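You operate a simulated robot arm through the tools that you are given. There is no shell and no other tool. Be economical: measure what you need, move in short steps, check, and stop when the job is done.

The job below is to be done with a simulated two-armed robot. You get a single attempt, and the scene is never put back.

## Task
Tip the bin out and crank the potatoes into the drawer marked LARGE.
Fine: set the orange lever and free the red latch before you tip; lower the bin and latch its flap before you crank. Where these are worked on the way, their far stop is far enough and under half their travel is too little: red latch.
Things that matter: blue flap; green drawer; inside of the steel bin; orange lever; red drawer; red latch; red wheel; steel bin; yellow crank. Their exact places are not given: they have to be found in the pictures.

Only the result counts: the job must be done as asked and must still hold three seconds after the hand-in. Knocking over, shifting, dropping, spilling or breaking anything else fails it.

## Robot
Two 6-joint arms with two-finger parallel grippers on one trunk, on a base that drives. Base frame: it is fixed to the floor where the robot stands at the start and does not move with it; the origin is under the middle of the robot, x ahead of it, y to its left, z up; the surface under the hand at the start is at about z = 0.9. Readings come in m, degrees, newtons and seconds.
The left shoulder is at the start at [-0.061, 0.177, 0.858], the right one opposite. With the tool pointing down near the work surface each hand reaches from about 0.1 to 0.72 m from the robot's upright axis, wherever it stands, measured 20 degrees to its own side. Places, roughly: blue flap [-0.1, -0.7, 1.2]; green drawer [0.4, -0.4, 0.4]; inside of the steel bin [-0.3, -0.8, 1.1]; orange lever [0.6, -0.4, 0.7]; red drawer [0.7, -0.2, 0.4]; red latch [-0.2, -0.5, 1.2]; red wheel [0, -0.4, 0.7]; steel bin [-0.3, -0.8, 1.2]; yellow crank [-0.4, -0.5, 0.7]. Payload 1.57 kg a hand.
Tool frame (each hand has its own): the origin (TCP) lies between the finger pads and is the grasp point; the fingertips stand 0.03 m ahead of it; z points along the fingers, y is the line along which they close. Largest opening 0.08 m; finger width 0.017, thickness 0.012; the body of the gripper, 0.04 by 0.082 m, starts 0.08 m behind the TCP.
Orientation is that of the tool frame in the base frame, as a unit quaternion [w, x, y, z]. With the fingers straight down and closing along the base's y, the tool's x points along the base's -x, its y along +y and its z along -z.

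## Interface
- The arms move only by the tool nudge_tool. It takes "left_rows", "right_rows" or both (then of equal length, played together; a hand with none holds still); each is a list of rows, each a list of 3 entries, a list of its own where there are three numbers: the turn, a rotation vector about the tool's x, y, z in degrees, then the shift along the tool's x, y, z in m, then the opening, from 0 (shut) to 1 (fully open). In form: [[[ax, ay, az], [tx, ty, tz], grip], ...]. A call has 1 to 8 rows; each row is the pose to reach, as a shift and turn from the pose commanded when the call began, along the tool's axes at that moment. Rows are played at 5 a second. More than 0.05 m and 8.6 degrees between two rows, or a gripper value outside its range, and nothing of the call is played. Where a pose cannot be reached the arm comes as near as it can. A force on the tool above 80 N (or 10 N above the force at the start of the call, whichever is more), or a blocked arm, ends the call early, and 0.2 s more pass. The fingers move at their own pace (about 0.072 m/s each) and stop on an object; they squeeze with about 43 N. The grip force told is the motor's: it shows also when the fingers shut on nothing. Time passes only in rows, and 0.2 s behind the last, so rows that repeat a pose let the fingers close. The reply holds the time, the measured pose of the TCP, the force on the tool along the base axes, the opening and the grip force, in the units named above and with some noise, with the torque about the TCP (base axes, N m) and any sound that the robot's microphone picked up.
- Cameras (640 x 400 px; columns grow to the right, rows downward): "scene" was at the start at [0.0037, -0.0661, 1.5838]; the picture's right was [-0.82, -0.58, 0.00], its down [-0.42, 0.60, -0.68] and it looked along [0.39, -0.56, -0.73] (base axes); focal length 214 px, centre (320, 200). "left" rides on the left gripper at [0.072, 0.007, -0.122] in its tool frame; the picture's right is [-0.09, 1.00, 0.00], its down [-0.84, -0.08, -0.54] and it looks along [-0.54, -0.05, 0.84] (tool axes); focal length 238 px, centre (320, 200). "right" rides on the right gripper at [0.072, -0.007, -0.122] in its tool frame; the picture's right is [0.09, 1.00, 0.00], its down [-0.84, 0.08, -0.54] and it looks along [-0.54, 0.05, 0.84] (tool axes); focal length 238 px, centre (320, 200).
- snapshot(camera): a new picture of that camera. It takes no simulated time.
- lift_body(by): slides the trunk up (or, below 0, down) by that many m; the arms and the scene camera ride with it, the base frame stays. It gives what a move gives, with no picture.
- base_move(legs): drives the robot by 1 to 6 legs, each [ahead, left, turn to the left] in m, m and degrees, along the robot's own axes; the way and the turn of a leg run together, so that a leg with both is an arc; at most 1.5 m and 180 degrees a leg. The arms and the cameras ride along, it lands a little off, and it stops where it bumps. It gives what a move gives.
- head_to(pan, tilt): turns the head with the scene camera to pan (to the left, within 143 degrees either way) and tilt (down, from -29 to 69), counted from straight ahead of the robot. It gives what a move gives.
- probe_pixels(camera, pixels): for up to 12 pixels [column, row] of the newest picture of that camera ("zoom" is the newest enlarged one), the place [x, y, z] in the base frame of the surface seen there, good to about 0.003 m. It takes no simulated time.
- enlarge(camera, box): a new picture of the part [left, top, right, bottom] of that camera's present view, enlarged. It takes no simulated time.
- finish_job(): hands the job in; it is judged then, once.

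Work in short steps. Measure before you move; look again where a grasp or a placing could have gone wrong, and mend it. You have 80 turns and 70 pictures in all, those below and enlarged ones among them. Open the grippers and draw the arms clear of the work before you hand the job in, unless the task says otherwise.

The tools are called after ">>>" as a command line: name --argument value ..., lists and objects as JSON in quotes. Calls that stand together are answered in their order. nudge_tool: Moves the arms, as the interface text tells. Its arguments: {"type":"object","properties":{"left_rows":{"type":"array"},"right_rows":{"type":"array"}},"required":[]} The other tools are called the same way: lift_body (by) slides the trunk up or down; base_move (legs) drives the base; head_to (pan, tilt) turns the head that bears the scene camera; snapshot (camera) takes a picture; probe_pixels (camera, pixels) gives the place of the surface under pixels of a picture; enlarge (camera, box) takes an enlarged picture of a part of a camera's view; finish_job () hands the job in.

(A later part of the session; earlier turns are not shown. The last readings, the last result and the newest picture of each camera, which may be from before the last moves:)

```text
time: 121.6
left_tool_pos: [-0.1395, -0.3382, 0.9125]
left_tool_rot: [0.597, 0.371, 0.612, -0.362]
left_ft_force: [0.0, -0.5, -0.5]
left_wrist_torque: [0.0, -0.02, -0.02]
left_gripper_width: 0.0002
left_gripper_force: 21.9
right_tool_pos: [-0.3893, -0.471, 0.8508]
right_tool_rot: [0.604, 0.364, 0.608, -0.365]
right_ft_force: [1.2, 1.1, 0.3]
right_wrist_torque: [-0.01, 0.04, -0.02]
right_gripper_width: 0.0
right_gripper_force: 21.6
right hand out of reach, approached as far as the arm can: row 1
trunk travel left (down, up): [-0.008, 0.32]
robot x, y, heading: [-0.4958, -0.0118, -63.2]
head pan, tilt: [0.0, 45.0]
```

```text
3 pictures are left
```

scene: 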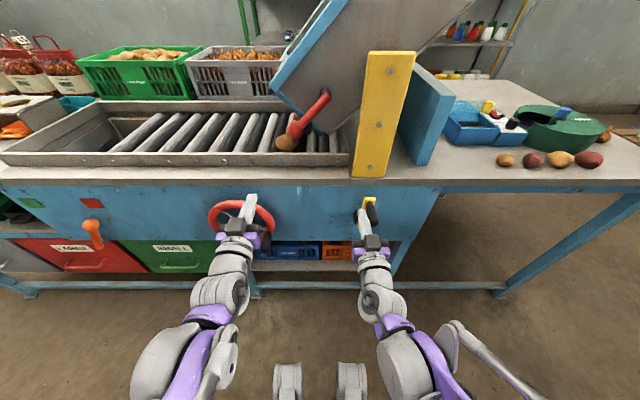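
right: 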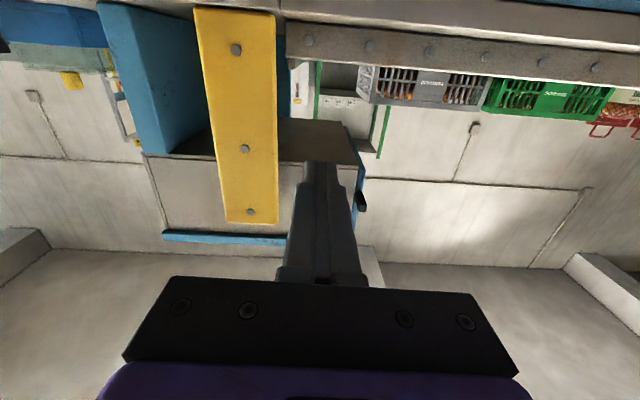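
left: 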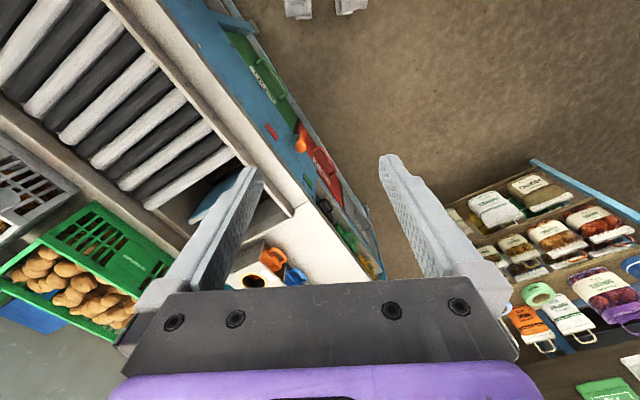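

Key finding: the yellow crank tips the bin (so the red wheel must drive the rollers). I must lower the bin again by turning the crank back; I probe where the handle is now.

>>> probe_pixels --camera "scene" --pixels '[[369, 203], [371, 208], [373, 214], [374, 220], [368, 215], [378, 216], [375, 205], [364, 205]]'

```text
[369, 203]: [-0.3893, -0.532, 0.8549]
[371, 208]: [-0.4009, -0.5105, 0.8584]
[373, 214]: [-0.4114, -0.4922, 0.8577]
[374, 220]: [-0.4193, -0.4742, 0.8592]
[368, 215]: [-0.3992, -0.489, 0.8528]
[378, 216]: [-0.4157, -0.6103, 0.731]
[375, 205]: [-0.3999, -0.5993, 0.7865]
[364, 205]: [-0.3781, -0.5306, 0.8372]
```

Handle is at the top (u −0.587, z 0.846), i.e. half a turn. I go round to its right side, then push it counter-clockwise back down to its stop.

>>> nudge_tool --right_rows '[[[0, 0, 0], [0, 0.012, -0.03], 0], [[0, 0, 0], [0, 0.01, -0.065], 0], [[0, 0, 0], [0.004, -0.03, -0.065], 0], [[0, 0, 0], [0.012, -0.068, -0.065], 0], [[0, 0, 0], [0.012, -0.068, -0.03], 0], [[0, 0, 0], [0.012, -0.068, 0.004], 0], [[0, 0, 0], [0.012, -0.068, 0.004], 0]]'

```text
time: 123.2
left_tool_pos: [-0.141, -0.3395, 0.913]
left_tool_rot: [0.597, 0.371, 0.612, -0.362]
left_ft_force: [0.3, 0.3, -0.8]
left_wrist_torque: [0.02, 0.01, -0.04]
left_gripper_width: 0.0
left_gripper_force: 21.2
right_tool_pos: [-0.4485, -0.5024, 0.8247]
right_tool_rot: [0.592, 0.442, 0.584, -0.337]
right_ft_force: [-0.6, 0.3, -0.1]
right_wrist_torque: [0.03, 0.0, 0.0]
right_gripper_width: 0.0
right_gripper_force: 21.3
right hand out of reach, approached as far as the arm can: row 4, 5, 6, 7
trunk travel left (down, up): [-0.008, 0.32]
robot x, y, heading: [-0.4942, -0.0105, -63.3]
head pan, tilt: [0.0, 45.0]
```

In position; push the handle counter-clockwise down the left side.

>>> nudge_tool --right_rows '[[[0, 0, 0], [-0.0144, 0.0069, -0.0014], 0], [[0, 0, 0], [-0.0143, 0.0499, -0.0044], 0], [[0, 0, 0], [0.004, 0.0888, -0.0059], 0], [[0, 0, 0], [0.037, 0.1165, -0.0057], 0], [[0, 0, 0], [0.0786, 0.1276, -0.0038], 0], [[0, 0, 0], [0.121, 0.1201, -0.0005], 0], [[0, 0, 0], [0.156, 0.0954, 0.0035], 0], [[0, 0, 0], [0.1745, 0.0664, 0.0067], 0]]'

```text
time: 124.9
left_tool_pos: [-0.1424, -0.3381, 0.9143]
left_tool_rot: [0.598, 0.372, 0.61, -0.363]
left_ft_force: [-0.3, -0.1, -0.2]
left_wrist_torque: [0.0, 0.0, 0.02]
left_gripper_width: 0.0
left_gripper_force: 21.1
right_tool_pos: [-0.3728, -0.4583, 0.6822]
right_tool_rot: [0.606, 0.364, 0.605, -0.367]
right_ft_force: [-22.4, 19.5, 11.1]
right_wrist_torque: [0.35, 0.18, 0.31]
right_gripper_width: 0.0
right_gripper_force: 21.2
right hand out of reach, approached as far as the arm can: row 1
trunk travel left (down, up): [-0.008, 0.32]
robot x, y, heading: [-0.4955, -0.0124, -63.5]
head pan, tilt: [0.0, 45.0]
stopped in row 8 (right hand): the force on the tool passed its limit at 86 N (the readings are from after the stop); the commanded pose is now the measured one
```

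Force limit near the end of the arc. I ease off slightly and finish the push at the bottom, where the handle's stop is known (finger at u≈−0.555, z≈0.65).

>>> nudge_tool --right_rows '[[[0, 0, 0], [0, 0.012, -0.003], 0], [[0, 0, 0], [0.02, 0.012, -0.006], 0], [[0, 0, 0], [0.03, 0.004, -0.008], 0], [[0, 0, 0], [0.031, -0.006, -0.008], 0], [[0, 0, 0], [0.032, -0.013, -0.008], 0], [[0, 0, 0], [0.032, -0.02, -0.008], 0]]'

>>> snapshot --camera "scene"

>>> probe_pixels --camera "scene" --pixels '[[361, 230], [361, 240], [361, 250], [361, 256], [365, 250], [370, 245], [300, 80], [350, 80], [440, 80], [290, 45], [310, 45], [330, 45]]'

```text
time: 125.5
left_tool_pos: [-0.1416, -0.3403, 0.9149]
left_tool_rot: [0.598, 0.372, 0.61, -0.363]
left_ft_force: [0.5, 0.2, 0.0]
left_wrist_torque: [0.02, -0.02, 0.03]
left_gripper_width: 0.0002
left_gripper_force: 21.4
right_tool_pos: [-0.3686, -0.4543, 0.673]
right_tool_rot: [0.604, 0.364, 0.598, -0.38]
right_ft_force: [-11.3, 6.3, 14.8]
right_wrist_torque: [0.03, 0.25, -0.1]
right_gripper_width: 0.0
right_gripper_force: 20.9
trunk travel left (down, up): [-0.008, 0.32]
robot x, y, heading: [-0.4955, -0.0121, -63.6]
head pan, tilt: [0.0, 45.0]
stopped in row 2 (right hand): the force on the tool passed its limit at 108 N (the readings are from after the stop); the commanded pose is now the measured one
```

```text
2 pictures are left
```

scene: 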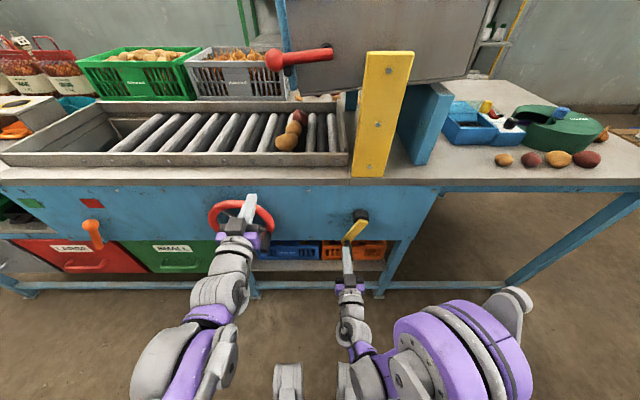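

```text
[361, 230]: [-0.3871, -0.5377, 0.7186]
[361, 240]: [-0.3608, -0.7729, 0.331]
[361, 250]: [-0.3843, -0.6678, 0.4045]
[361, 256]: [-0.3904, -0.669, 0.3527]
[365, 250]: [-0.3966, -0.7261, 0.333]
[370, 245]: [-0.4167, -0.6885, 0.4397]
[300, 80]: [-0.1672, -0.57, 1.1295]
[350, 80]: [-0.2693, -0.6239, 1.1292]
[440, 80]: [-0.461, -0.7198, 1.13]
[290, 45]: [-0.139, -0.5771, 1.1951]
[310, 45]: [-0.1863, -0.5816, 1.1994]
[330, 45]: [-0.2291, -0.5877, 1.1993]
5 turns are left
```

Few turns remain, so I chain calls: finish the crank's return to its stop, withdraw the right hand, and drive back to the wheel position.

>>> nudge_tool --right_rows '[[[0, 0, 0], [-0.006, 0.012, 0], 0], [[0, 0, 0], [0, 0.022, 0], 0], [[0, 0, 0], [0.01, 0.022, 0], 0], [[0, 0, 0], [0.015, 0.01, 0], 0], [[0, 0, 0], [0.019, -0.002, 0], 0], [[0, 0, 0], [0.021, -0.011, 0], 0], [[0, 0, 0], [0.022, -0.018, 0], 0], [[0, 0, 0], [0.023, -0.025, 0], 0]]'

>>> nudge_tool --right_rows '[[[0, 0, 0], [0, 0.006, -0.04], 0], [[0, 0, 0], [0, 0.006, -0.085], 0], [[0, 0, 0], [-0.03, -0.02, -0.1], 0], [[0, 0, 0], [-0.07, -0.04, -0.1], 0], [[0, 0, 0], [-0.11, -0.06, -0.1], 0], [[0, 0, 0], [-0.15, -0.08, -0.1], 0]]'

>>> base_move --legs '[[-0.06, 0.2, 0]]'

>>> snapshot --camera "scene"

>>> probe_pixels --camera "scene" --pixels '[[450, 222], [455, 232], [458, 242], [460, 250], [330, 220], [325, 235], [335, 235], [340, 225], [345, 235], [350, 225], [400, 90], [480, 85]]'

```text
time: 127.2
left_tool_pos: [-0.1413, -0.3404, 0.9126]
left_tool_rot: [0.597, 0.372, 0.612, -0.362]
left_ft_force: [0.1, 1.2, -0.3]
left_wrist_torque: [-0.03, 0.01, -0.01]
left_gripper_width: 0.0003
left_gripper_force: 21.5
right_tool_pos: [-0.3851, -0.4726, 0.6577]
right_tool_rot: [0.604, 0.364, 0.6, -0.378]
right_ft_force: [4.6, 6.2, -0.4]
right_wrist_torque: [0.05, -0.04, -0.13]
right_gripper_width: 0.0
right_gripper_force: 20.7
right hand out of reach, approached as far as the arm can: row 5, 6, 7, 8
trunk travel left (down, up): [-0.008, 0.32]
robot x, y, heading: [-0.4941, -0.0109, -63.6]
head pan, tilt: [0.0, 45.0]
```

```text
time: 128.7
left_tool_pos: [-0.1411, -0.3393, 0.9123]
left_tool_rot: [0.597, 0.372, 0.612, -0.362]
left_ft_force: [-0.1, 0.4, -0.6]
left_wrist_torque: [0.03, 0.01, -0.02]
left_gripper_width: 0.0002
left_gripper_force: 21.1
right_tool_pos: [-0.479, -0.4072, 0.7759]
right_tool_rot: [0.603, 0.365, 0.599, -0.38]
right_ft_force: [-0.4, 0.5, -1.2]
right_wrist_torque: [0.02, 0.0, 0.02]
right_gripper_width: 0.0
right_gripper_force: 21.6
right hand out of reach, approached as far as the arm can: row 1, 2, 3, 5, 6
trunk travel left (down, up): [-0.008, 0.32]
robot x, y, heading: [-0.4948, -0.0116, -63.5]
head pan, tilt: [0.0, 45.0]
```

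```text
time: 131.0
left_tool_pos: [0.0089, -0.1979, 0.9131]
left_tool_rot: [0.596, 0.373, 0.611, -0.364]
left_ft_force: [0.4, 0.1, -0.3]
left_wrist_torque: [0.01, 0.0, -0.01]
left_gripper_width: 0.0
left_gripper_force: 21.0
right_tool_pos: [-0.3293, -0.2626, 0.7765]
right_tool_rot: [0.603, 0.366, 0.599, -0.38]
right_ft_force: [0.4, 0.0, -0.5]
right_wrist_torque: [-0.02, 0.0, -0.03]
right_gripper_width: 0.0002
right_gripper_force: 21.4
trunk travel left (down, up): [-0.008, 0.32]
robot x, y, heading: [-0.3448, 0.1295, -63.6]
head pan, tilt: [0.0, 45.0]
```

```text
1 pictures are left
```

scene: 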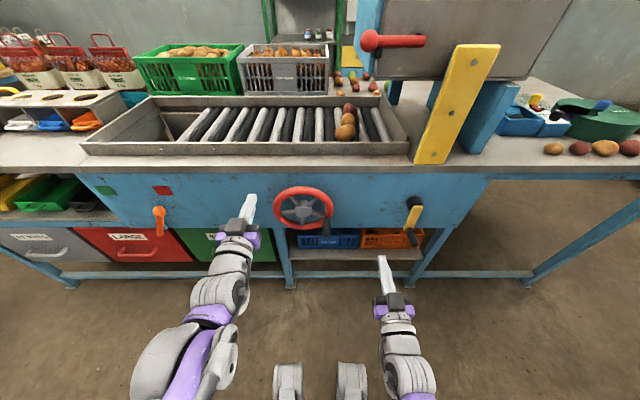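

```text
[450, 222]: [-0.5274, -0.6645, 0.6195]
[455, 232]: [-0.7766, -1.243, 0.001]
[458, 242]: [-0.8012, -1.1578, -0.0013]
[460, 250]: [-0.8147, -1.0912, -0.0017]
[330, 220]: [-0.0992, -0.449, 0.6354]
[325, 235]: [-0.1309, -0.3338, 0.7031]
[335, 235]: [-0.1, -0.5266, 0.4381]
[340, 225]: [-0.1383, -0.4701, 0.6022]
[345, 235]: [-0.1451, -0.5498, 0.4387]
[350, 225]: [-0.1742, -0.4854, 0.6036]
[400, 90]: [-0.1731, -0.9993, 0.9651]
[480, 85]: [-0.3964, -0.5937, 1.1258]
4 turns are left
```

The crank is back down and the bin level; potatoes sit at (347,120), and the wheel's peg is at lower right (u −0.267, z 0.691). I approach with the left fingers and turn the wheel counter-clockwise (roller tops move left) for several turns, then look.

>>> nudge_tool --left_rows '[[[0, 0, 0], [0.04, -0.025, 0], 0], [[0, 0, 0], [0.083, -0.045, 0], 0], [[0, 0, 0], [0.124, -0.07, 0], 0], [[0, 0, 0], [0.165, -0.095, 0], 0], [[0, 0, 0], [0.205, -0.12, 0], 0], [[0, 0, 0], [0.24, -0.145, 0], 0], [[0, 0, 0], [0.2523, -0.16, 0.04], 0], [[0, 0, 0], [0.2523, -0.16, 0.08], 0]]'

>>> nudge_tool --left_rows '[[[0, 0, 0], [-0.0322, -0.0322, 0], 0], [[0, 0, 0], [-0.0762, -0.044, 0], 0], [[0, 0, 0], [-0.1202, -0.0322, 0], 0], [[0, 0, 0], [-0.1524, 0, 0], 0], [[0, 0, 0], [-0.1642, 0.044, 0], 0], [[0, 0, 0], [-0.1524, 0.088, 0], 0], [[0, 0, 0], [-0.1202, 0.1202, 0], 0], [[0, 0, 0], [-0.0762, 0.132, 0], 0]]'

>>> nudge_tool --left_rows '[[[0, 0, 0], [0.044, -0.0118, 0], 0], [[0, 0, 0], [0.0762, -0.044, 0], 0], [[0, 0, 0], [0.088, -0.088, 0], 0], [[0, 0, 0], [0.0762, -0.132, 0], 0], [[0, 0, 0], [0.044, -0.1642, 0], 0], [[0, 0, 0], [0, -0.176, 0], 0], [[0, 0, 0], [-0.044, -0.1642, 0], 0], [[0, 0, 0], [-0.0762, -0.132, 0], 0]]'

>>> nudge_tool --left_rows '[[[0, 0, 0], [-0.0118, 0.044, 0], 0], [[0, 0, 0], [0, 0.088, 0], 0], [[0, 0, 0], [0.0322, 0.1202, 0], 0], [[0, 0, 0], [0.0762, 0.132, 0], 0], [[0, 0, 0], [0.1202, 0.1202, 0], 0], [[0, 0, 0], [0.1524, 0.088, 0], 0], [[0, 0, 0], [0.1642, 0.044, 0], 0], [[0, 0, 0], [0.1524, 0, 0], 0]]'

>>> nudge_tool --left_rows '[[[0, 0, 0], [-0.0322, -0.0322, 0], 0], [[0, 0, 0], [-0.0762, -0.044, 0], 0], [[0, 0, 0], [-0.1202, -0.0322, 0], 0], [[0, 0, 0], [-0.1524, 0, 0], 0], [[0, 0, 0], [-0.1642, 0.044, 0], 0], [[0, 0, 0], [-0.1524, 0.088, 0], 0], [[0, 0, 0], [-0.1202, 0.1202, 0], 0], [[0, 0, 0], [-0.0762, 0.132, 0], 0]]'

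>>> nudge_tool --left_rows '[[[0, 0, 0], [0.044, -0.0118, 0], 0], [[0, 0, 0], [0.0762, -0.044, 0], 0], [[0, 0, 0], [0.088, -0.088, 0], 0], [[0, 0, 0], [0.0762, -0.132, 0], 0], [[0, 0, 0], [0.044, -0.1642, 0], 0], [[0, 0, 0], [0, -0.176, 0], 0], [[0, 0, 0], [-0.044, -0.1642, 0], 0], [[0, 0, 0], [-0.0762, -0.132, 0], 0]]'

>>> nudge_tool --left_rows '[[[0, 0, 0], [-0.0118, 0.044, 0], 0], [[0, 0, 0], [0, 0.088, 0], 0], [[0, 0, 0], [0.0322, 0.1202, 0], 0], [[0, 0, 0], [0.0762, 0.132, 0], 0], [[0, 0, 0], [0.1202, 0.1202, 0], 0], [[0, 0, 0], [0.1524, 0.088, 0], 0], [[0, 0, 0], [0.1642, 0.044, 0], 0], [[0, 0, 0], [0.1524, 0, 0], 0]]'

>>> snapshot --camera "scene"

```text
time: 132.8
left_tool_pos: [-0.0987, -0.3388, 0.658]
left_tool_rot: [0.596, 0.373, 0.611, -0.363]
left_ft_force: [0.1, 0.6, 0.0]
left_wrist_torque: [-0.02, 0.02, 0.01]
left_gripper_width: 0.0002
left_gripper_force: 20.9
right_tool_pos: [-0.3295, -0.263, 0.7761]
right_tool_rot: [0.603, 0.365, 0.599, -0.38]
right_ft_force: [0.1, 0.0, 0.0]
right_wrist_torque: [-0.01, 0.0, 0.02]
right_gripper_width: 0.0001
right_gripper_force: 21.6
trunk travel left (down, up): [-0.008, 0.32]
robot x, y, heading: [-0.3441, 0.1297, -63.3]
head pan, tilt: [0.0, 45.0]
```

```text
time: 134.1
left_tool_pos: [-0.0809, -0.3283, 0.819]
left_tool_rot: [0.583, 0.389, 0.606, -0.377]
left_ft_force: [-14.5, -10.2, 1.0]
left_wrist_torque: [0.1, -0.07, 0.24]
left_gripper_width: 0.0
left_gripper_force: 21.4
right_tool_pos: [-0.3328, -0.2627, 0.7754]
right_tool_rot: [0.601, 0.367, 0.597, -0.383]
right_ft_force: [0.0, -0.4, -0.8]
right_wrist_torque: [0.04, 0.01, -0.04]
right_gripper_width: 0.0001
right_gripper_force: 21.0
trunk travel left (down, up): [-0.008, 0.32]
robot x, y, heading: [-0.3455, 0.1328, -63.8]
head pan, tilt: [0.0, 45.0]
stopped in row 6 (left hand): the force on the tool passed its limit at 101 N (the readings are from after the stop); the commanded pose is now the measured one
```

```text
time: 135.2
left_tool_pos: [-0.205, -0.3861, 0.7584]
left_tool_rot: [0.589, 0.383, 0.608, -0.369]
left_ft_force: [0.1, 0.6, 0.5]
left_wrist_torque: [0.01, 0.04, 0.02]
left_gripper_width: 0.0002
left_gripper_force: 20.7
right_tool_pos: [-0.3372, -0.2639, 0.7779]
right_tool_rot: [0.603, 0.37, 0.592, -0.386]
right_ft_force: [-1.5, 0.3, -0.9]
right_wrist_torque: [-0.04, 0.02, 0.15]
right_gripper_width: 0.0
right_gripper_force: 20.9
trunk travel left (down, up): [-0.008, 0.32]
robot x, y, heading: [-0.347, 0.1313, -64.0]
head pan, tilt: [0.0, 45.0]
stopped in row 5 (right hand): the force on the tool passed its limit at 134 N (the readings are from after the stop); the commanded pose is now the measured one
```

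```text
time: 137.0
left_tool_pos: [-0.207, -0.3842, 0.6045]
left_tool_rot: [0.59, 0.383, 0.609, -0.368]
left_ft_force: [0.5, -0.3, -0.2]
left_wrist_torque: [-0.02, -0.01, 0.02]
left_gripper_width: 0.0
left_gripper_force: 21.3
right_tool_pos: [-0.3365, -0.2634, 0.7781]
right_tool_rot: [0.603, 0.371, 0.591, -0.386]
right_ft_force: [-0.4, -0.6, 0.1]
right_wrist_torque: [0.04, -0.01, 0.02]
right_gripper_width: 0.0001
right_gripper_force: 20.7
trunk travel left (down, up): [-0.008, 0.32]
robot x, y, heading: [-0.3467, 0.1329, -64.1]
head pan, tilt: [0.0, 45.0]
```

```text
time: 137.8
left_tool_pos: [-0.2372, -0.402, 0.7145]
left_tool_rot: [0.59, 0.383, 0.609, -0.367]
left_ft_force: [0.6, -0.1, 0.6]
left_wrist_torque: [-0.02, -0.01, 0.01]
left_gripper_width: 0.0
left_gripper_force: 21.2
right_tool_pos: [-0.3365, -0.2664, 0.7846]
right_tool_rot: [0.616, 0.373, 0.577, -0.386]
right_ft_force: [-4.7, -2.7, 8.7]
right_wrist_torque: [0.74, 0.07, 0.5]
right_gripper_width: 0.0
right_gripper_force: 21.6
trunk travel left (down, up): [-0.008, 0.32]
robot x, y, heading: [-0.3426, 0.1343, -63.8]
head pan, tilt: [0.0, 45.0]
stopped in row 4 (right hand): the force on the tool passed its limit at 189 N (the readings are from after the stop); the commanded pose is now the measured one
```

```text
time: 138.6
left_tool_pos: [-0.28, -0.4208, 0.635]
left_tool_rot: [0.593, 0.379, 0.611, -0.363]
left_ft_force: [0.2, 0.6, 0.8]
left_wrist_torque: [0.05, -0.01, 0.0]
left_gripper_width: 0.0002
left_gripper_force: 21.1
right_tool_pos: [-0.3411, -0.2659, 0.7846]
right_tool_rot: [0.607, 0.364, 0.582, -0.401]
right_ft_force: [-0.2, 0.6, -0.3]
right_wrist_torque: [0.0, 0.01, -0.01]
right_gripper_width: 0.0
right_gripper_force: 21.4
trunk travel left (down, up): [-0.008, 0.32]
robot x, y, heading: [-0.3456, 0.1334, -64.0]
head pan, tilt: [0.0, 45.0]
stopped in row 3 (right hand): the force on the tool passed its limit at 123 N (the readings are from after the stop); the commanded pose is now the measured one
```

```text
time: 140.3
left_tool_pos: [-0.2827, -0.4145, 0.4834]
left_tool_rot: [0.593, 0.38, 0.611, -0.362]
left_ft_force: [-0.5, 0.0, -0.7]
left_wrist_torque: [0.01, 0.01, -0.02]
left_gripper_width: 0.0002
left_gripper_force: 21.2
right_tool_pos: [-0.3419, -0.2656, 0.7853]
right_tool_rot: [0.606, 0.365, 0.582, -0.401]
right_ft_force: [0.9, -0.1, 0.8]
right_wrist_torque: [0.0, 0.04, 0.0]
right_gripper_width: 0.0
right_gripper_force: 20.6
trunk travel left (down, up): [-0.008, 0.32]
robot x, y, heading: [-0.3446, 0.136, -63.7]
head pan, tilt: [0.0, 45.0]
```

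```text
0 pictures are left
3 turns are left
```

scene: 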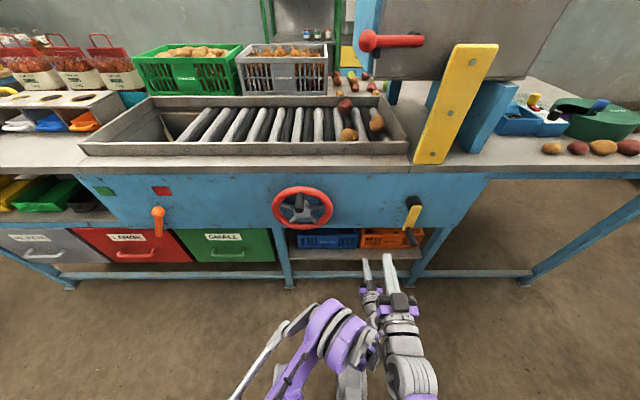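

Decisive: counter-clockwise moved a potato to the right and jammed, so clockwise conveys left. First I untangle the arms: left hand back in front of the wheel's left side, right hand raised, and I probe the peg.

>>> probe_pixels --camera "scene" --pixels '[[301, 196], [301, 202], [300, 208], [299, 214], [303, 210], [297, 210], [412, 232], [413, 240], [345, 103], [349, 135], [376, 122], [307, 225]]'

>>> nudge_tool --left_rows '[[[0, 0, 0], [0, 0, -0.03], 0], [[0, 0, 0], [0, 0.03, -0.06], 0], [[0, 0, 0], [-0.01, 0.07, -0.07], 0], [[0, 0, 0], [-0.02, 0.11, -0.07], 0], [[0, 0, 0], [-0.03, 0.155, -0.07], 0], [[0, 0, 0], [-0.04, 0.2, -0.07], 0], [[0, 0, 0], [-0.05, 0.24, -0.07], 0], [[0, 0, 0], [-0.06, 0.27, -0.07], 0]]'

>>> nudge_tool --left_rows '[[[0, 0, 0], [-0.045, 0, 0], 0], [[0, 0, 0], [-0.09, 0, 0], 0], [[0, 0, 0], [-0.135, 0, 0], 0], [[0, 0, 0], [-0.18, 0, 0], 0], [[0, 0, 0], [-0.225, 0, 0], 0], [[0, 0, 0], [-0.265, 0, 0], 0], [[0, 0, 0], [-0.265, 0, 0], 0]]' --right_rows '[[[0, 0, 0], [-0.03, -0.01, 0], 0], [[0, 0, 0], [-0.06, -0.02, 0], 0], [[0, 0, 0], [-0.09, -0.03, 0], 0], [[0, 0, 0], [-0.12, -0.04, 0], 0], [[0, 0, 0], [-0.15, -0.05, 0], 0], [[0, 0, 0], [-0.18, -0.06, 0], 0], [[0, 0, 0], [-0.18, -0.06, 0], 0]]'

```text
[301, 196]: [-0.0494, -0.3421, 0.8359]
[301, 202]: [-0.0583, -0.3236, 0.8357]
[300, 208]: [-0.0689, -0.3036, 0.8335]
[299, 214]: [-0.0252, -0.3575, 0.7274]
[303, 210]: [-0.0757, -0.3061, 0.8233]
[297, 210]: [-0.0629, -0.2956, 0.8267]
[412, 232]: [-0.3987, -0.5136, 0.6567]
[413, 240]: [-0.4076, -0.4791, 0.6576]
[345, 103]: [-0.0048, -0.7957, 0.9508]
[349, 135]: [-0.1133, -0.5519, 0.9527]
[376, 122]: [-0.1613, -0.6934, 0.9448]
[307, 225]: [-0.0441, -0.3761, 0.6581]
```

```text
time: 142.2
left_tool_pos: [-0.0597, -0.2887, 0.6008]
left_tool_rot: [0.593, 0.38, 0.61, -0.364]
left_ft_force: [1.1, 0.7, 0.2]
left_wrist_torque: [-0.03, 0.0, 0.01]
left_gripper_width: 0.0
left_gripper_force: 21.1
left hand out of reach, approached as far as the arm can: row 3, 4, 5, 6, 7, 8
right_tool_pos: [-0.3407, -0.2647, 0.7852]
right_tool_rot: [0.606, 0.365, 0.582, -0.401]
right_ft_force: [0.1, -0.6, 0.2]
right_wrist_torque: [0.01, -0.02, 0.01]
right_gripper_width: 0.0
right_gripper_force: 21.2
trunk travel left (down, up): [-0.008, 0.32]
robot x, y, heading: [-0.3459, 0.1335, -64.0]
head pan, tilt: [0.0, 45.0]
```

```text
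time: 143.3
left_tool_pos: [-0.0583, -0.2957, 0.8021]
left_tool_rot: [0.583, 0.384, 0.615, -0.366]
left_ft_force: [3.1, -4.7, -21.7]
left_wrist_torque: [0.22, -0.16, 0.03]
left_gripper_width: 0.0
left_gripper_force: 20.9
right_tool_pos: [-0.3461, -0.2654, 0.8551]
right_tool_rot: [0.604, 0.368, 0.582, -0.402]
right_ft_force: [0.0, -0.4, -0.2]
right_wrist_torque: [0.0, 0.01, 0.01]
right_gripper_width: 0.0
right_gripper_force: 21.5
right hand out of reach, approached as far as the arm can: row 1, 2, 3, 4, 5
trunk travel left (down, up): [-0.008, 0.32]
robot x, y, heading: [-0.3438, 0.1335, -63.9]
head pan, tilt: [0.0, 45.0]
stopped in row 5 (left hand): the force on the tool passed its limit at 146 N (the readings are from after the stop); the commanded pose is now the measured one
2 turns are left
```

The left fingers stand under the peg (peg at the very top, u −0.197). I step to its left side and crank the wheel clockwise repeatedly, watching forces and sounds.

>>> nudge_tool --left_rows '[[[0, 0, 0], [0.006, 0.02, 0], 0], [[0, 0, 0], [0, 0.034, 0], 0], [[0, 0, 0], [-0.0148, 0.034, 0], 0], [[0, 0, 0], [-0.0148, 0.0246, 0.022], 0], [[0, 0, 0], [-0.0148, 0.0246, 0.022], 0]]'

>>> nudge_tool --left_rows '[[[0, 0, 0], [-0.0079, -0.0449, 0], 0], [[0, 0, 0], [0.0077, -0.0877, 0], 0], [[0, 0, 0], [0.0426, -0.1169, 0], 0], [[0, 0, 0], [0.0874, -0.1249, 0], 0], [[0, 0, 0], [0.1302, -0.1093, 0], 0], [[0, 0, 0], [0.1595, -0.0744, 0], 0], [[0, 0, 0], [0.1674, -0.0295, 0], 0], [[0, 0, 0], [0.1518, 0.0133, 0], 0]]'

>>> nudge_tool --left_rows '[[[0, 0, 0], [-0.0349, 0.0293, 0], 0], [[0, 0, 0], [-0.0798, 0.0372, 0], 0], [[0, 0, 0], [-0.1226, 0.0216, 0], 0], [[0, 0, 0], [-0.1518, -0.0133, 0], 0], [[0, 0, 0], [-0.1598, -0.0582, 0], 0], [[0, 0, 0], [-0.1442, -0.101, 0], 0], [[0, 0, 0], [-0.1093, -0.1302, 0], 0], [[0, 0, 0], [-0.0644, -0.1381, 0], 0]]'

>>> nudge_tool --left_rows '[[[0, 0, 0], [0.0428, 0.0156, 0], 0], [[0, 0, 0], [0.0721, 0.0505, 0], 0], [[0, 0, 0], [0.08, 0.0953, 0], 0], [[0, 0, 0], [0.0644, 0.1381, 0], 0], [[0, 0, 0], [0.0295, 0.1674, 0], 0], [[0, 0, 0], [-0.0153, 0.1753, 0], 0], [[0, 0, 0], [-0.0582, 0.1598, 0], 0], [[0, 0, 0], [-0.0874, 0.1249, 0], 0]]'

>>> nudge_tool --left_rows '[[[0, 0, 0], [-0.0079, -0.0449, 0], 0], [[0, 0, 0], [0.0077, -0.0877, 0], 0], [[0, 0, 0], [0.0426, -0.1169, 0], 0], [[0, 0, 0], [0.0874, -0.1249, 0], 0], [[0, 0, 0], [0.1302, -0.1093, 0], 0], [[0, 0, 0], [0.1595, -0.0744, 0], 0], [[0, 0, 0], [0.1674, -0.0295, 0], 0], [[0, 0, 0], [0.1518, 0.0133, 0], 0]]'

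>>> nudge_tool --left_rows '[[[0, 0, 0], [-0.0349, 0.0293, 0], 0], [[0, 0, 0], [-0.0798, 0.0372, 0], 0], [[0, 0, 0], [-0.1226, 0.0216, 0], 0], [[0, 0, 0], [-0.1518, -0.0133, 0], 0], [[0, 0, 0], [-0.1598, -0.0582, 0], 0], [[0, 0, 0], [-0.1442, -0.101, 0], 0], [[0, 0, 0], [-0.1093, -0.1302, 0], 0], [[0, 0, 0], [-0.0644, -0.1381, 0], 0]]'

>>> nudge_tool --left_rows '[[[0, 0, 0], [0.0428, 0.0156, 0], 0], [[0, 0, 0], [0.0721, 0.0505, 0], 0], [[0, 0, 0], [0.08, 0.0953, 0], 0], [[0, 0, 0], [0.0644, 0.1381, 0], 0], [[0, 0, 0], [0.0295, 0.1674, 0], 0], [[0, 0, 0], [-0.0153, 0.1753, 0], 0], [[0, 0, 0], [-0.0582, 0.1598, 0], 0], [[0, 0, 0], [-0.0874, 0.1249, 0], 0]]'

>>> nudge_tool --left_rows '[[[0, 0, 0], [-0.0079, -0.0449, 0], 0], [[0, 0, 0], [0.0077, -0.0877, 0], 0], [[0, 0, 0], [0.0426, -0.1169, 0], 0], [[0, 0, 0], [0.0874, -0.1249, 0], 0], [[0, 0, 0], [0.1302, -0.1093, 0], 0], [[0, 0, 0], [0.1595, -0.0744, 0], 0], [[0, 0, 0], [0.1674, -0.0295, 0], 0], [[0, 0, 0], [0.1518, 0.0133, 0], 0]]'

>>> nudge_tool --left_rows '[[[0, 0, 0], [-0.0349, 0.0293, 0], 0], [[0, 0, 0], [-0.0798, 0.0372, 0], 0], [[0, 0, 0], [-0.1226, 0.0216, 0], 0], [[0, 0, 0], [-0.1518, -0.0133, 0], 0], [[0, 0, 0], [-0.1598, -0.0582, 0], 0], [[0, 0, 0], [-0.1442, -0.101, 0], 0], [[0, 0, 0], [-0.1093, -0.1302, 0], 0], [[0, 0, 0], [-0.0644, -0.1381, 0], 0]]'

>>> nudge_tool --left_rows '[[[0, 0, 0], [0.0428, 0.0156, 0], 0], [[0, 0, 0], [0.0721, 0.0505, 0], 0], [[0, 0, 0], [0.08, 0.0953, 0], 0], [[0, 0, 0], [0.0644, 0.1381, 0], 0], [[0, 0, 0], [0.0295, 0.1674, 0], 0], [[0, 0, 0], [-0.0153, 0.1753, 0], 0], [[0, 0, 0], [-0.0582, 0.1598, 0], 0], [[0, 0, 0], [-0.0874, 0.1249, 0], 0]]'

```text
time: 144.5
left_tool_pos: [-0.0276, -0.3033, 0.8178]
left_tool_rot: [0.584, 0.383, 0.615, -0.366]
left_ft_force: [-0.1, -0.9, -0.4]
left_wrist_torque: [0.01, 0.01, 0.02]
left_gripper_width: 0.0003
left_gripper_force: 21.4
right_tool_pos: [-0.3458, -0.2625, 0.8567]
right_tool_rot: [0.604, 0.368, 0.581, -0.402]
right_ft_force: [0.5, -0.6, 0.2]
right_wrist_torque: [0.03, 0.03, 0.02]
right_gripper_width: 0.0001
right_gripper_force: 21.3
trunk travel left (down, up): [-0.008, 0.32]
robot x, y, heading: [-0.3388, 0.1343, -63.9]
head pan, tilt: [0.0, 45.0]
```

```text
time: 146.3
left_tool_pos: [-0.018, -0.2901, 0.668]
left_tool_rot: [0.584, 0.383, 0.614, -0.367]
left_ft_force: [1.2, -0.6, -0.5]
left_wrist_torque: [0.03, 0.0, -0.03]
left_gripper_width: 0.0
left_gripper_force: 21.2
right_tool_pos: [-0.3462, -0.2635, 0.8557]
right_tool_rot: [0.605, 0.366, 0.581, -0.402]
right_ft_force: [0.7, 0.1, -0.4]
right_wrist_torque: [0.0, -0.01, 0.04]
right_gripper_width: 0.0
right_gripper_force: 21.3
trunk travel left (down, up): [-0.008, 0.32]
robot x, y, heading: [-0.3447, 0.132, -63.7]
head pan, tilt: [0.0, 45.0]
```

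```text
time: 148.1
left_tool_pos: [-0.1413, -0.3542, 0.732]
left_tool_rot: [0.584, 0.384, 0.615, -0.366]
left_ft_force: [-0.7, -0.4, -0.1]
left_wrist_torque: [-0.03, 0.03, 0.0]
left_gripper_width: 0.0
left_gripper_force: 21.1
right_tool_pos: [-0.3456, -0.2636, 0.8553]
right_tool_rot: [0.605, 0.367, 0.581, -0.402]
right_ft_force: [-0.3, 0.7, 0.1]
right_wrist_torque: [0.02, -0.01, -0.01]
right_gripper_width: 0.0002
right_gripper_force: 21.3
trunk travel left (down, up): [-0.008, 0.32]
robot x, y, heading: [-0.3409, 0.1317, -63.9]
head pan, tilt: [0.0, 45.0]
```

```text
time: 149.9
left_tool_pos: [-0.0258, -0.3038, 0.8214]
left_tool_rot: [0.585, 0.383, 0.615, -0.365]
left_ft_force: [0.6, 0.2, 0.5]
left_wrist_torque: [-0.04, 0.01, -0.02]
left_gripper_width: 0.0
left_gripper_force: 21.6
right_tool_pos: [-0.3468, -0.2638, 0.8561]
right_tool_rot: [0.605, 0.367, 0.581, -0.402]
right_ft_force: [0.8, -0.1, 0.1]
right_wrist_torque: [0.01, 0.01, 0.02]
right_gripper_width: 0.0002
right_gripper_force: 20.8
trunk travel left (down, up): [-0.008, 0.32]
robot x, y, heading: [-0.3436, 0.1288, -64.0]
head pan, tilt: [0.0, 45.0]
```

```text
time: 151.7
left_tool_pos: [-0.0166, -0.2924, 0.6652]
left_tool_rot: [0.584, 0.383, 0.615, -0.366]
left_ft_force: [0.0, -0.2, -0.4]
left_wrist_torque: [0.0, 0.01, 0.03]
left_gripper_width: 0.0002
left_gripper_force: 21.4
right_tool_pos: [-0.3481, -0.2623, 0.8551]
right_tool_rot: [0.605, 0.367, 0.581, -0.402]
right_ft_force: [-0.2, -0.2, -0.5]
right_wrist_torque: [-0.02, 0.02, -0.04]
right_gripper_width: 0.0002
right_gripper_force: 21.6
trunk travel left (down, up): [-0.008, 0.32]
robot x, y, heading: [-0.3413, 0.1325, -64.0]
head pan, tilt: [0.0, 45.0]
```

```text
time: 153.5
left_tool_pos: [-0.1422, -0.3556, 0.7326]
left_tool_rot: [0.584, 0.384, 0.614, -0.366]
left_ft_force: [0.4, -0.4, -0.1]
left_wrist_torque: [0.0, -0.01, 0.01]
left_gripper_width: 0.0002
left_gripper_force: 21.1
right_tool_pos: [-0.3462, -0.2637, 0.8565]
right_tool_rot: [0.605, 0.368, 0.581, -0.402]
right_ft_force: [1.1, -0.2, 0.3]
right_wrist_torque: [0.02, 0.0, -0.03]
right_gripper_width: 0.0
right_gripper_force: 21.4
trunk travel left (down, up): [-0.008, 0.32]
robot x, y, heading: [-0.3424, 0.1319, -63.8]
head pan, tilt: [0.0, 45.0]
```

```text
time: 155.3
left_tool_pos: [-0.0272, -0.3023, 0.8196]
left_tool_rot: [0.585, 0.383, 0.614, -0.366]
left_ft_force: [-0.5, -0.4, 0.1]
left_wrist_torque: [-0.04, 0.0, -0.01]
left_gripper_width: 0.0003
left_gripper_force: 21.6
right_tool_pos: [-0.3476, -0.2637, 0.8557]
right_tool_rot: [0.604, 0.368, 0.58, -0.403]
right_ft_force: [0.6, 0.0, -1.4]
right_wrist_torque: [-0.02, 0.01, 0.01]
right_gripper_width: 0.0
right_gripper_force: 21.4
trunk travel left (down, up): [-0.008, 0.32]
robot x, y, heading: [-0.3428, 0.1335, -63.7]
head pan, tilt: [0.0, 45.0]
```

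```text
time: 157.1
left_tool_pos: [-0.0176, -0.2902, 0.6662]
left_tool_rot: [0.585, 0.383, 0.614, -0.366]
left_ft_force: [0.5, -0.9, 0.8]
left_wrist_torque: [-0.01, -0.01, 0.01]
left_gripper_width: 0.0
left_gripper_force: 21.3
right_tool_pos: [-0.3459, -0.263, 0.8562]
right_tool_rot: [0.604, 0.368, 0.581, -0.403]
right_ft_force: [0.0, -0.1, -0.4]
right_wrist_torque: [0.01, -0.02, 0.0]
right_gripper_width: 0.0
right_gripper_force: 21.2
trunk travel left (down, up): [-0.008, 0.32]
robot x, y, heading: [-0.3432, 0.1309, -64.1]
head pan, tilt: [0.0, 45.0]
```

```text
time: 158.9
left_tool_pos: [-0.1423, -0.3533, 0.7313]
left_tool_rot: [0.584, 0.384, 0.614, -0.366]
left_ft_force: [-0.4, 0.0, 0.7]
left_wrist_torque: [0.0, 0.0, -0.04]
left_gripper_width: 0.0003
left_gripper_force: 21.3
right_tool_pos: [-0.3461, -0.2628, 0.8553]
right_tool_rot: [0.605, 0.367, 0.581, -0.402]
right_ft_force: [0.0, 0.0, -0.6]
right_wrist_torque: [0.05, -0.02, 0.0]
right_gripper_width: 0.0001
right_gripper_force: 21.6
trunk travel left (down, up): [-0.008, 0.32]
robot x, y, heading: [-0.3411, 0.133, -63.9]
head pan, tilt: [0.0, 45.0]
```

```text
time: 160.7
left_tool_pos: [-0.0268, -0.3037, 0.8187]
left_tool_rot: [0.585, 0.383, 0.614, -0.365]
left_ft_force: [0.6, -0.1, 0.9]
left_wrist_torque: [-0.02, -0.03, 0.01]
left_gripper_width: 0.0
left_gripper_force: 21.3
right_tool_pos: [-0.3459, -0.2637, 0.8535]
right_tool_rot: [0.605, 0.368, 0.581, -0.403]
right_ft_force: [0.1, -0.5, -0.7]
right_wrist_torque: [0.02, -0.03, -0.01]
right_gripper_width: 0.0001
right_gripper_force: 21.5
trunk travel left (down, up): [-0.008, 0.32]
robot x, y, heading: [-0.345, 0.1313, -63.9]
head pan, tilt: [0.0, 45.0]
1 turns are left
```

The wheel turns smoothly clockwise (six turns, no jamming). In this last turn I add more clockwise turns, withdraw and open the hands, and hand in.

>>> nudge_tool --left_rows '[[[0, 0, 0], [-0.0079, -0.0449, 0], 0], [[0, 0, 0], [0.0077, -0.0877, 0], 0], [[0, 0, 0], [0.0426, -0.1169, 0], 0], [[0, 0, 0], [0.0874, -0.1249, 0], 0], [[0, 0, 0], [0.1302, -0.1093, 0], 0], [[0, 0, 0], [0.1595, -0.0744, 0], 0], [[0, 0, 0], [0.1674, -0.0295, 0], 0], [[0, 0, 0], [0.1518, 0.0133, 0], 0]]'

>>> nudge_tool --left_rows '[[[0, 0, 0], [-0.0349, 0.0293, 0], 0], [[0, 0, 0], [-0.0798, 0.0372, 0], 0], [[0, 0, 0], [-0.1226, 0.0216, 0], 0], [[0, 0, 0], [-0.1518, -0.0133, 0], 0], [[0, 0, 0], [-0.1598, -0.0582, 0], 0], [[0, 0, 0], [-0.1442, -0.101, 0], 0], [[0, 0, 0], [-0.1093, -0.1302, 0], 0], [[0, 0, 0], [-0.0644, -0.1381, 0], 0]]'

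>>> nudge_tool --left_rows '[[[0, 0, 0], [0.0428, 0.0156, 0], 0], [[0, 0, 0], [0.0721, 0.0505, 0], 0], [[0, 0, 0], [0.08, 0.0953, 0], 0], [[0, 0, 0], [0.0644, 0.1381, 0], 0], [[0, 0, 0], [0.0295, 0.1674, 0], 0], [[0, 0, 0], [-0.0153, 0.1753, 0], 0], [[0, 0, 0], [-0.0582, 0.1598, 0], 0], [[0, 0, 0], [-0.0874, 0.1249, 0], 0]]'

>>> nudge_tool --left_rows '[[[0, 0, 0], [-0.0079, -0.0449, 0], 0], [[0, 0, 0], [0.0077, -0.0877, 0], 0], [[0, 0, 0], [0.0426, -0.1169, 0], 0], [[0, 0, 0], [0.0874, -0.1249, 0], 0], [[0, 0, 0], [0.1302, -0.1093, 0], 0], [[0, 0, 0], [0.1595, -0.0744, 0], 0], [[0, 0, 0], [0.1674, -0.0295, 0], 0], [[0, 0, 0], [0.1518, 0.0133, 0], 0]]'

>>> nudge_tool --left_rows '[[[0, 0, 0], [-0.0349, 0.0293, 0], 0], [[0, 0, 0], [-0.0798, 0.0372, 0], 0], [[0, 0, 0], [-0.1226, 0.0216, 0], 0], [[0, 0, 0], [-0.1518, -0.0133, 0], 0], [[0, 0, 0], [-0.1598, -0.0582, 0], 0], [[0, 0, 0], [-0.1442, -0.101, 0], 0], [[0, 0, 0], [-0.1093, -0.1302, 0], 0], [[0, 0, 0], [-0.0644, -0.1381, 0], 0]]'

>>> nudge_tool --left_rows '[[[0, 0, 0], [0.0428, 0.0156, 0], 0], [[0, 0, 0], [0.0721, 0.0505, 0], 0], [[0, 0, 0], [0.08, 0.0953, 0], 0], [[0, 0, 0], [0.0644, 0.1381, 0], 0], [[0, 0, 0], [0.0295, 0.1674, 0], 0], [[0, 0, 0], [-0.0153, 0.1753, 0], 0], [[0, 0, 0], [-0.0582, 0.1598, 0], 0], [[0, 0, 0], [-0.0874, 0.1249, 0], 0]]'

>>> nudge_tool --left_rows '[[[0, 0, 0], [-0.0079, -0.0449, 0], 0], [[0, 0, 0], [0.0077, -0.0877, 0], 0], [[0, 0, 0], [0.0426, -0.1169, 0], 0], [[0, 0, 0], [0.0874, -0.1249, 0], 0], [[0, 0, 0], [0.1302, -0.1093, 0], 0], [[0, 0, 0], [0.1595, -0.0744, 0], 0], [[0, 0, 0], [0.1674, -0.0295, 0], 0], [[0, 0, 0], [0.1518, 0.0133, 0], 0]]'

>>> nudge_tool --left_rows '[[[0, 0, 0], [-0.0349, 0.0293, 0], 0], [[0, 0, 0], [-0.0798, 0.0372, 0], 0], [[0, 0, 0], [-0.1226, 0.0216, 0], 0], [[0, 0, 0], [-0.1518, -0.0133, 0], 0], [[0, 0, 0], [-0.1598, -0.0582, 0], 0], [[0, 0, 0], [-0.1442, -0.101, 0], 0], [[0, 0, 0], [-0.1093, -0.1302, 0], 0], [[0, 0, 0], [-0.0644, -0.1381, 0], 0]]'

>>> nudge_tool --left_rows '[[[0, 0, 0], [0.0428, 0.0156, 0], 0], [[0, 0, 0], [0.0721, 0.0505, 0], 0], [[0, 0, 0], [0.08, 0.0953, 0], 0], [[0, 0, 0], [0.0644, 0.1381, 0], 0], [[0, 0, 0], [0.0295, 0.1674, 0], 0], [[0, 0, 0], [-0.0153, 0.1753, 0], 0], [[0, 0, 0], [-0.0582, 0.1598, 0], 0], [[0, 0, 0], [-0.0874, 0.1249, 0], 0]]'

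>>> nudge_tool --left_rows '[[[0, 0, 0], [-0.0079, -0.0449, 0], 0], [[0, 0, 0], [0.0077, -0.0877, 0], 0], [[0, 0, 0], [0.0426, -0.1169, 0], 0], [[0, 0, 0], [0.0874, -0.1249, 0], 0], [[0, 0, 0], [0.1302, -0.1093, 0], 0], [[0, 0, 0], [0.1595, -0.0744, 0], 0], [[0, 0, 0], [0.1674, -0.0295, 0], 0], [[0, 0, 0], [0.1518, 0.0133, 0], 0]]'

>>> nudge_tool --left_rows '[[[0, 0, 0], [-0.0349, 0.0293, 0], 0], [[0, 0, 0], [-0.0798, 0.0372, 0], 0], [[0, 0, 0], [-0.1226, 0.0216, 0], 0], [[0, 0, 0], [-0.1518, -0.0133, 0], 0], [[0, 0, 0], [-0.1598, -0.0582, 0], 0], [[0, 0, 0], [-0.1442, -0.101, 0], 0], [[0, 0, 0], [-0.1093, -0.1302, 0], 0], [[0, 0, 0], [-0.0644, -0.1381, 0], 0]]'

>>> nudge_tool --left_rows '[[[0, 0, 0], [0.0428, 0.0156, 0], 0], [[0, 0, 0], [0.0721, 0.0505, 0], 0], [[0, 0, 0], [0.08, 0.0953, 0], 0], [[0, 0, 0], [0.0644, 0.1381, 0], 0], [[0, 0, 0], [0.0295, 0.1674, 0], 0], [[0, 0, 0], [-0.0153, 0.1753, 0], 0], [[0, 0, 0], [-0.0582, 0.1598, 0], 0], [[0, 0, 0], [-0.0874, 0.1249, 0], 0]]'

>>> nudge_tool --left_rows '[[[0, 0, 0], [0, 0.015, -0.03], 0], [[0, 0, 0], [0, 0.015, -0.07], 0], [[0, 0, 0], [0, 0.02, -0.11], 1], [[0, 0, 0], [0, 0.02, -0.12], 1], [[0, 0, 0], [0, 0.02, -0.12], 1]]' --right_rows '[[[0, 0, 0], [0, 0, 0], 0.3], [[0, 0, 0], [0, 0, 0], 0.6], [[0, 0, 0], [0, 0, 0], 1], [[0, 0, 0], [0, 0, 0], 1], [[0, 0, 0], [0, 0, 0], 1]]'

```text
time: 162.5
left_tool_pos: [-0.0162, -0.2901, 0.6639]
left_tool_rot: [0.585, 0.383, 0.615, -0.366]
left_ft_force: [-0.4, -0.3, 0.2]
left_wrist_torque: [-0.04, -0.01, 0.02]
left_gripper_width: 0.0
left_gripper_force: 21.1
right_tool_pos: [-0.3445, -0.2624, 0.8569]
right_tool_rot: [0.605, 0.367, 0.581, -0.403]
right_ft_force: [0.3, -0.7, -0.9]
right_wrist_torque: [0.0, -0.03, 0.03]
right_gripper_width: 0.0
right_gripper_force: 21.6
trunk travel left (down, up): [-0.008, 0.32]
robot x, y, heading: [-0.3445, 0.1329, -64.0]
head pan, tilt: [0.0, 45.0]
```

```text
time: 164.3
left_tool_pos: [-0.1405, -0.3554, 0.731]
left_tool_rot: [0.584, 0.384, 0.614, -0.367]
left_ft_force: [0.6, 0.2, -0.1]
left_wrist_torque: [0.01, -0.01, -0.03]
left_gripper_width: 0.0
left_gripper_force: 21.3
right_tool_pos: [-0.3464, -0.2626, 0.855]
right_tool_rot: [0.605, 0.368, 0.581, -0.402]
right_ft_force: [-0.4, -0.2, 1.3]
right_wrist_torque: [-0.02, 0.0, -0.01]
right_gripper_width: 0.0
right_gripper_force: 21.4
trunk travel left (down, up): [-0.008, 0.32]
robot x, y, heading: [-0.3454, 0.1299, -63.8]
head pan, tilt: [0.0, 45.0]
```

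```text
time: 166.1
left_tool_pos: [-0.0274, -0.3044, 0.8166]
left_tool_rot: [0.585, 0.383, 0.613, -0.367]
left_ft_force: [0.0, -0.8, -0.1]
left_wrist_torque: [-0.03, 0.02, -0.02]
left_gripper_width: 0.0
left_gripper_force: 21.7
right_tool_pos: [-0.3468, -0.2639, 0.8565]
right_tool_rot: [0.605, 0.367, 0.581, -0.402]
right_ft_force: [-0.4, 0.4, 0.4]
right_wrist_torque: [0.01, -0.01, 0.0]
right_gripper_width: 0.0
right_gripper_force: 21.2
trunk travel left (down, up): [-0.008, 0.32]
robot x, y, heading: [-0.3451, 0.1344, -64.0]
head pan, tilt: [0.0, 45.0]
```

```text
time: 167.9
left_tool_pos: [-0.0158, -0.2922, 0.6648]
left_tool_rot: [0.585, 0.383, 0.615, -0.366]
left_ft_force: [0.4, 0.2, 0.4]
left_wrist_torque: [0.02, -0.02, -0.02]
left_gripper_width: 0.0001
left_gripper_force: 21.5
right_tool_pos: [-0.3459, -0.2631, 0.8566]
right_tool_rot: [0.605, 0.367, 0.581, -0.403]
right_ft_force: [-0.1, -0.3, 0.3]
right_wrist_torque: [0.04, 0.0, -0.02]
right_gripper_width: 0.0
right_gripper_force: 21.5
trunk travel left (down, up): [-0.008, 0.32]
robot x, y, heading: [-0.3413, 0.1318, -63.9]
head pan, tilt: [0.0, 45.0]
```

```text
time: 169.1
left_tool_pos: [-0.029, -0.3064, 0.8214]
left_tool_rot: [0.594, 0.368, 0.621, -0.356]
left_ft_force: [19.9, 5.0, -4.8]
left_wrist_torque: [-0.06, -0.07, -0.32]
left_gripper_width: 0.0
left_gripper_force: 21.2
right_tool_pos: [-0.343, -0.2628, 0.856]
right_tool_rot: [0.606, 0.366, 0.583, -0.4]
right_ft_force: [-1.0, 0.1, -0.2]
right_wrist_torque: [-0.03, 0.03, 0.04]
right_gripper_width: 0.0002
right_gripper_force: 20.7
trunk travel left (down, up): [-0.008, 0.32]
robot x, y, heading: [-0.3457, 0.135, -63.4]
head pan, tilt: [0.0, 45.0]
stopped in row 5 (left hand): the force on the tool passed its limit at 110 N (the readings are from after the stop); the commanded pose is now the measured one
```

```text
time: 170.9
left_tool_pos: [0.0734, -0.2503, 0.8892]
left_tool_rot: [0.567, 0.32, 0.669, -0.36]
left_ft_force: [0.4, -0.7, -0.6]
left_wrist_torque: [-0.02, 0.02, 0.01]
left_gripper_width: 0.0003
left_gripper_force: 21.5
left hand out of reach, approached as far as the arm can: row 4, 5, 6, 7, 8
right_tool_pos: [-0.345, -0.2633, 0.8564]
right_tool_rot: [0.605, 0.366, 0.582, -0.4]
right_ft_force: [0.5, -0.3, 0.0]
right_wrist_torque: [-0.03, 0.02, 0.01]
right_gripper_width: 0.0
right_gripper_force: 21.6
trunk travel left (down, up): [-0.008, 0.32]
robot x, y, heading: [-0.3398, 0.1302, -63.9]
head pan, tilt: [0.0, 45.0]
```

```text
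time: 172.7
left_tool_pos: [0.0633, -0.2518, 0.7476]
left_tool_rot: [0.578, 0.334, 0.65, -0.363]
left_ft_force: [0.4, 0.7, -0.4]
left_wrist_torque: [0.02, 0.01, -0.01]
left_gripper_width: 0.0
left_gripper_force: 21.1
left hand out of reach, approached as far as the arm can: row 8
right_tool_pos: [-0.3444, -0.2637, 0.8547]
right_tool_rot: [0.606, 0.365, 0.581, -0.401]
right_ft_force: [-0.2, -1.0, 0.0]
right_wrist_torque: [0.02, -0.01, 0.01]
right_gripper_width: 0.0
right_gripper_force: 21.6
trunk travel left (down, up): [-0.008, 0.32]
robot x, y, heading: [-0.3429, 0.1347, -63.5]
head pan, tilt: [0.0, 45.0]
```

```text
time: 174.5
left_tool_pos: [-0.0298, -0.3087, 0.8205]
left_tool_rot: [0.593, 0.37, 0.62, -0.357]
left_ft_force: [10.1, 0.9, 3.7]
left_wrist_torque: [0.04, 0.1, -0.12]
left_gripper_width: 0.0
left_gripper_force: 21.6
left hand out of reach, approached as far as the arm can: row 1, 2, 3, 4
right_tool_pos: [-0.3432, -0.2623, 0.8549]
right_tool_rot: [0.606, 0.365, 0.582, -0.401]
right_ft_force: [-0.2, -0.8, -0.1]
right_wrist_torque: [-0.02, -0.02, -0.03]
right_gripper_width: 0.0
right_gripper_force: 22.1
trunk travel left (down, up): [-0.008, 0.32]
robot x, y, heading: [-0.3423, 0.1293, -63.7]
head pan, tilt: [0.0, 45.0]
```

```text
time: 176.3
left_tool_pos: [0.0643, -0.2575, 0.9081]
left_tool_rot: [0.571, 0.318, 0.651, -0.386]
left_ft_force: [0.4, -0.2, -0.4]
left_wrist_torque: [0.01, 0.02, 0.02]
left_gripper_width: 0.0
left_gripper_force: 21.4
left hand out of reach, approached as far as the arm can: row 4, 5, 6, 7, 8
right_tool_pos: [-0.3451, -0.2633, 0.8556]
right_tool_rot: [0.606, 0.365, 0.582, -0.401]
right_ft_force: [0.7, 0.3, 0.4]
right_wrist_torque: [-0.01, -0.01, 0.02]
right_gripper_width: 0.0
right_gripper_force: 21.2
trunk travel left (down, up): [-0.008, 0.32]
robot x, y, heading: [-0.3457, 0.1321, -63.6]
head pan, tilt: [0.0, 45.0]
```

```text
time: 178.1
left_tool_pos: [0.0642, -0.2517, 0.7467]
left_tool_rot: [0.577, 0.334, 0.651, -0.364]
left_ft_force: [-1.1, -1.2, 0.9]
left_wrist_torque: [0.0, 0.0, -0.01]
left_gripper_width: 0.0001
left_gripper_force: 21.5
left hand out of reach, approached as far as the arm can: row 8
right_tool_pos: [-0.3446, -0.2626, 0.8558]
right_tool_rot: [0.605, 0.366, 0.581, -0.401]
right_ft_force: [-0.6, 0.2, 0.1]
right_wrist_torque: [-0.01, -0.02, 0.02]
right_gripper_width: 0.0001
right_gripper_force: 21.6
trunk travel left (down, up): [-0.008, 0.32]
robot x, y, heading: [-0.3458, 0.133, -63.5]
head pan, tilt: [0.0, 45.0]
```

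```text
time: 179.9
left_tool_pos: [-0.0318, -0.3039, 0.819]
left_tool_rot: [0.594, 0.367, 0.621, -0.356]
left_ft_force: [20.9, 8.5, 11.8]
left_wrist_torque: [0.06, 0.27, -0.35]
left_gripper_width: 0.0
left_gripper_force: 21.7
left hand out of reach, approached as far as the arm can: row 1, 2, 3, 4
right_tool_pos: [-0.3417, -0.261, 0.8561]
right_tool_rot: [0.605, 0.366, 0.582, -0.402]
right_ft_force: [1.0, -0.1, -0.2]
right_wrist_torque: [0.0, 0.01, -0.01]
right_gripper_width: 0.0002
right_gripper_force: 21.1
trunk travel left (down, up): [-0.008, 0.32]
robot x, y, heading: [-0.3473, 0.1317, -63.6]
head pan, tilt: [0.0, 45.0]
```

```text
time: 181.7
left_tool_pos: [0.0655, -0.2595, 0.9092]
left_tool_rot: [0.571, 0.317, 0.651, -0.387]
left_ft_force: [0.4, -0.4, 0.3]
left_wrist_torque: [0.01, 0.0, 0.04]
left_gripper_width: 0.0
left_gripper_force: 20.9
left hand out of reach, approached as far as the arm can: row 4, 5, 6, 7, 8
right_tool_pos: [-0.3437, -0.2624, 0.8551]
right_tool_rot: [0.606, 0.366, 0.582, -0.4]
right_ft_force: [-0.8, 0.1, 0.7]
right_wrist_torque: [0.01, -0.01, -0.03]
right_gripper_width: 0.0
right_gripper_force: 20.9
trunk travel left (down, up): [-0.008, 0.32]
robot x, y, heading: [-0.3453, 0.1363, -63.4]
head pan, tilt: [0.0, 45.0]
```

```text
time: 182.9
left_tool_pos: [0.0203, -0.1466, 0.9007]
left_tool_rot: [0.565, 0.315, 0.672, -0.361]
left_ft_force: [-0.3, -0.3, -0.6]
left_wrist_torque: [-0.03, -0.03, 0.01]
left_gripper_width: 0.0802
left_gripper_force: 0.1
left hand out of reach, approached as far as the arm can: row 1, 2, 3, 4, 5
right_tool_pos: [-0.3441, -0.2622, 0.8565]
right_tool_rot: [0.606, 0.366, 0.582, -0.401]
right_ft_force: [-0.4, -0.1, -0.1]
right_wrist_torque: [0.01, 0.04, 0.05]
right_gripper_width: 0.0801
right_gripper_force: 0.0
trunk travel left (down, up): [-0.008, 0.32]
robot x, y, heading: [-0.344, 0.1312, -63.7]
head pan, tilt: [0.0, 45.0]
```

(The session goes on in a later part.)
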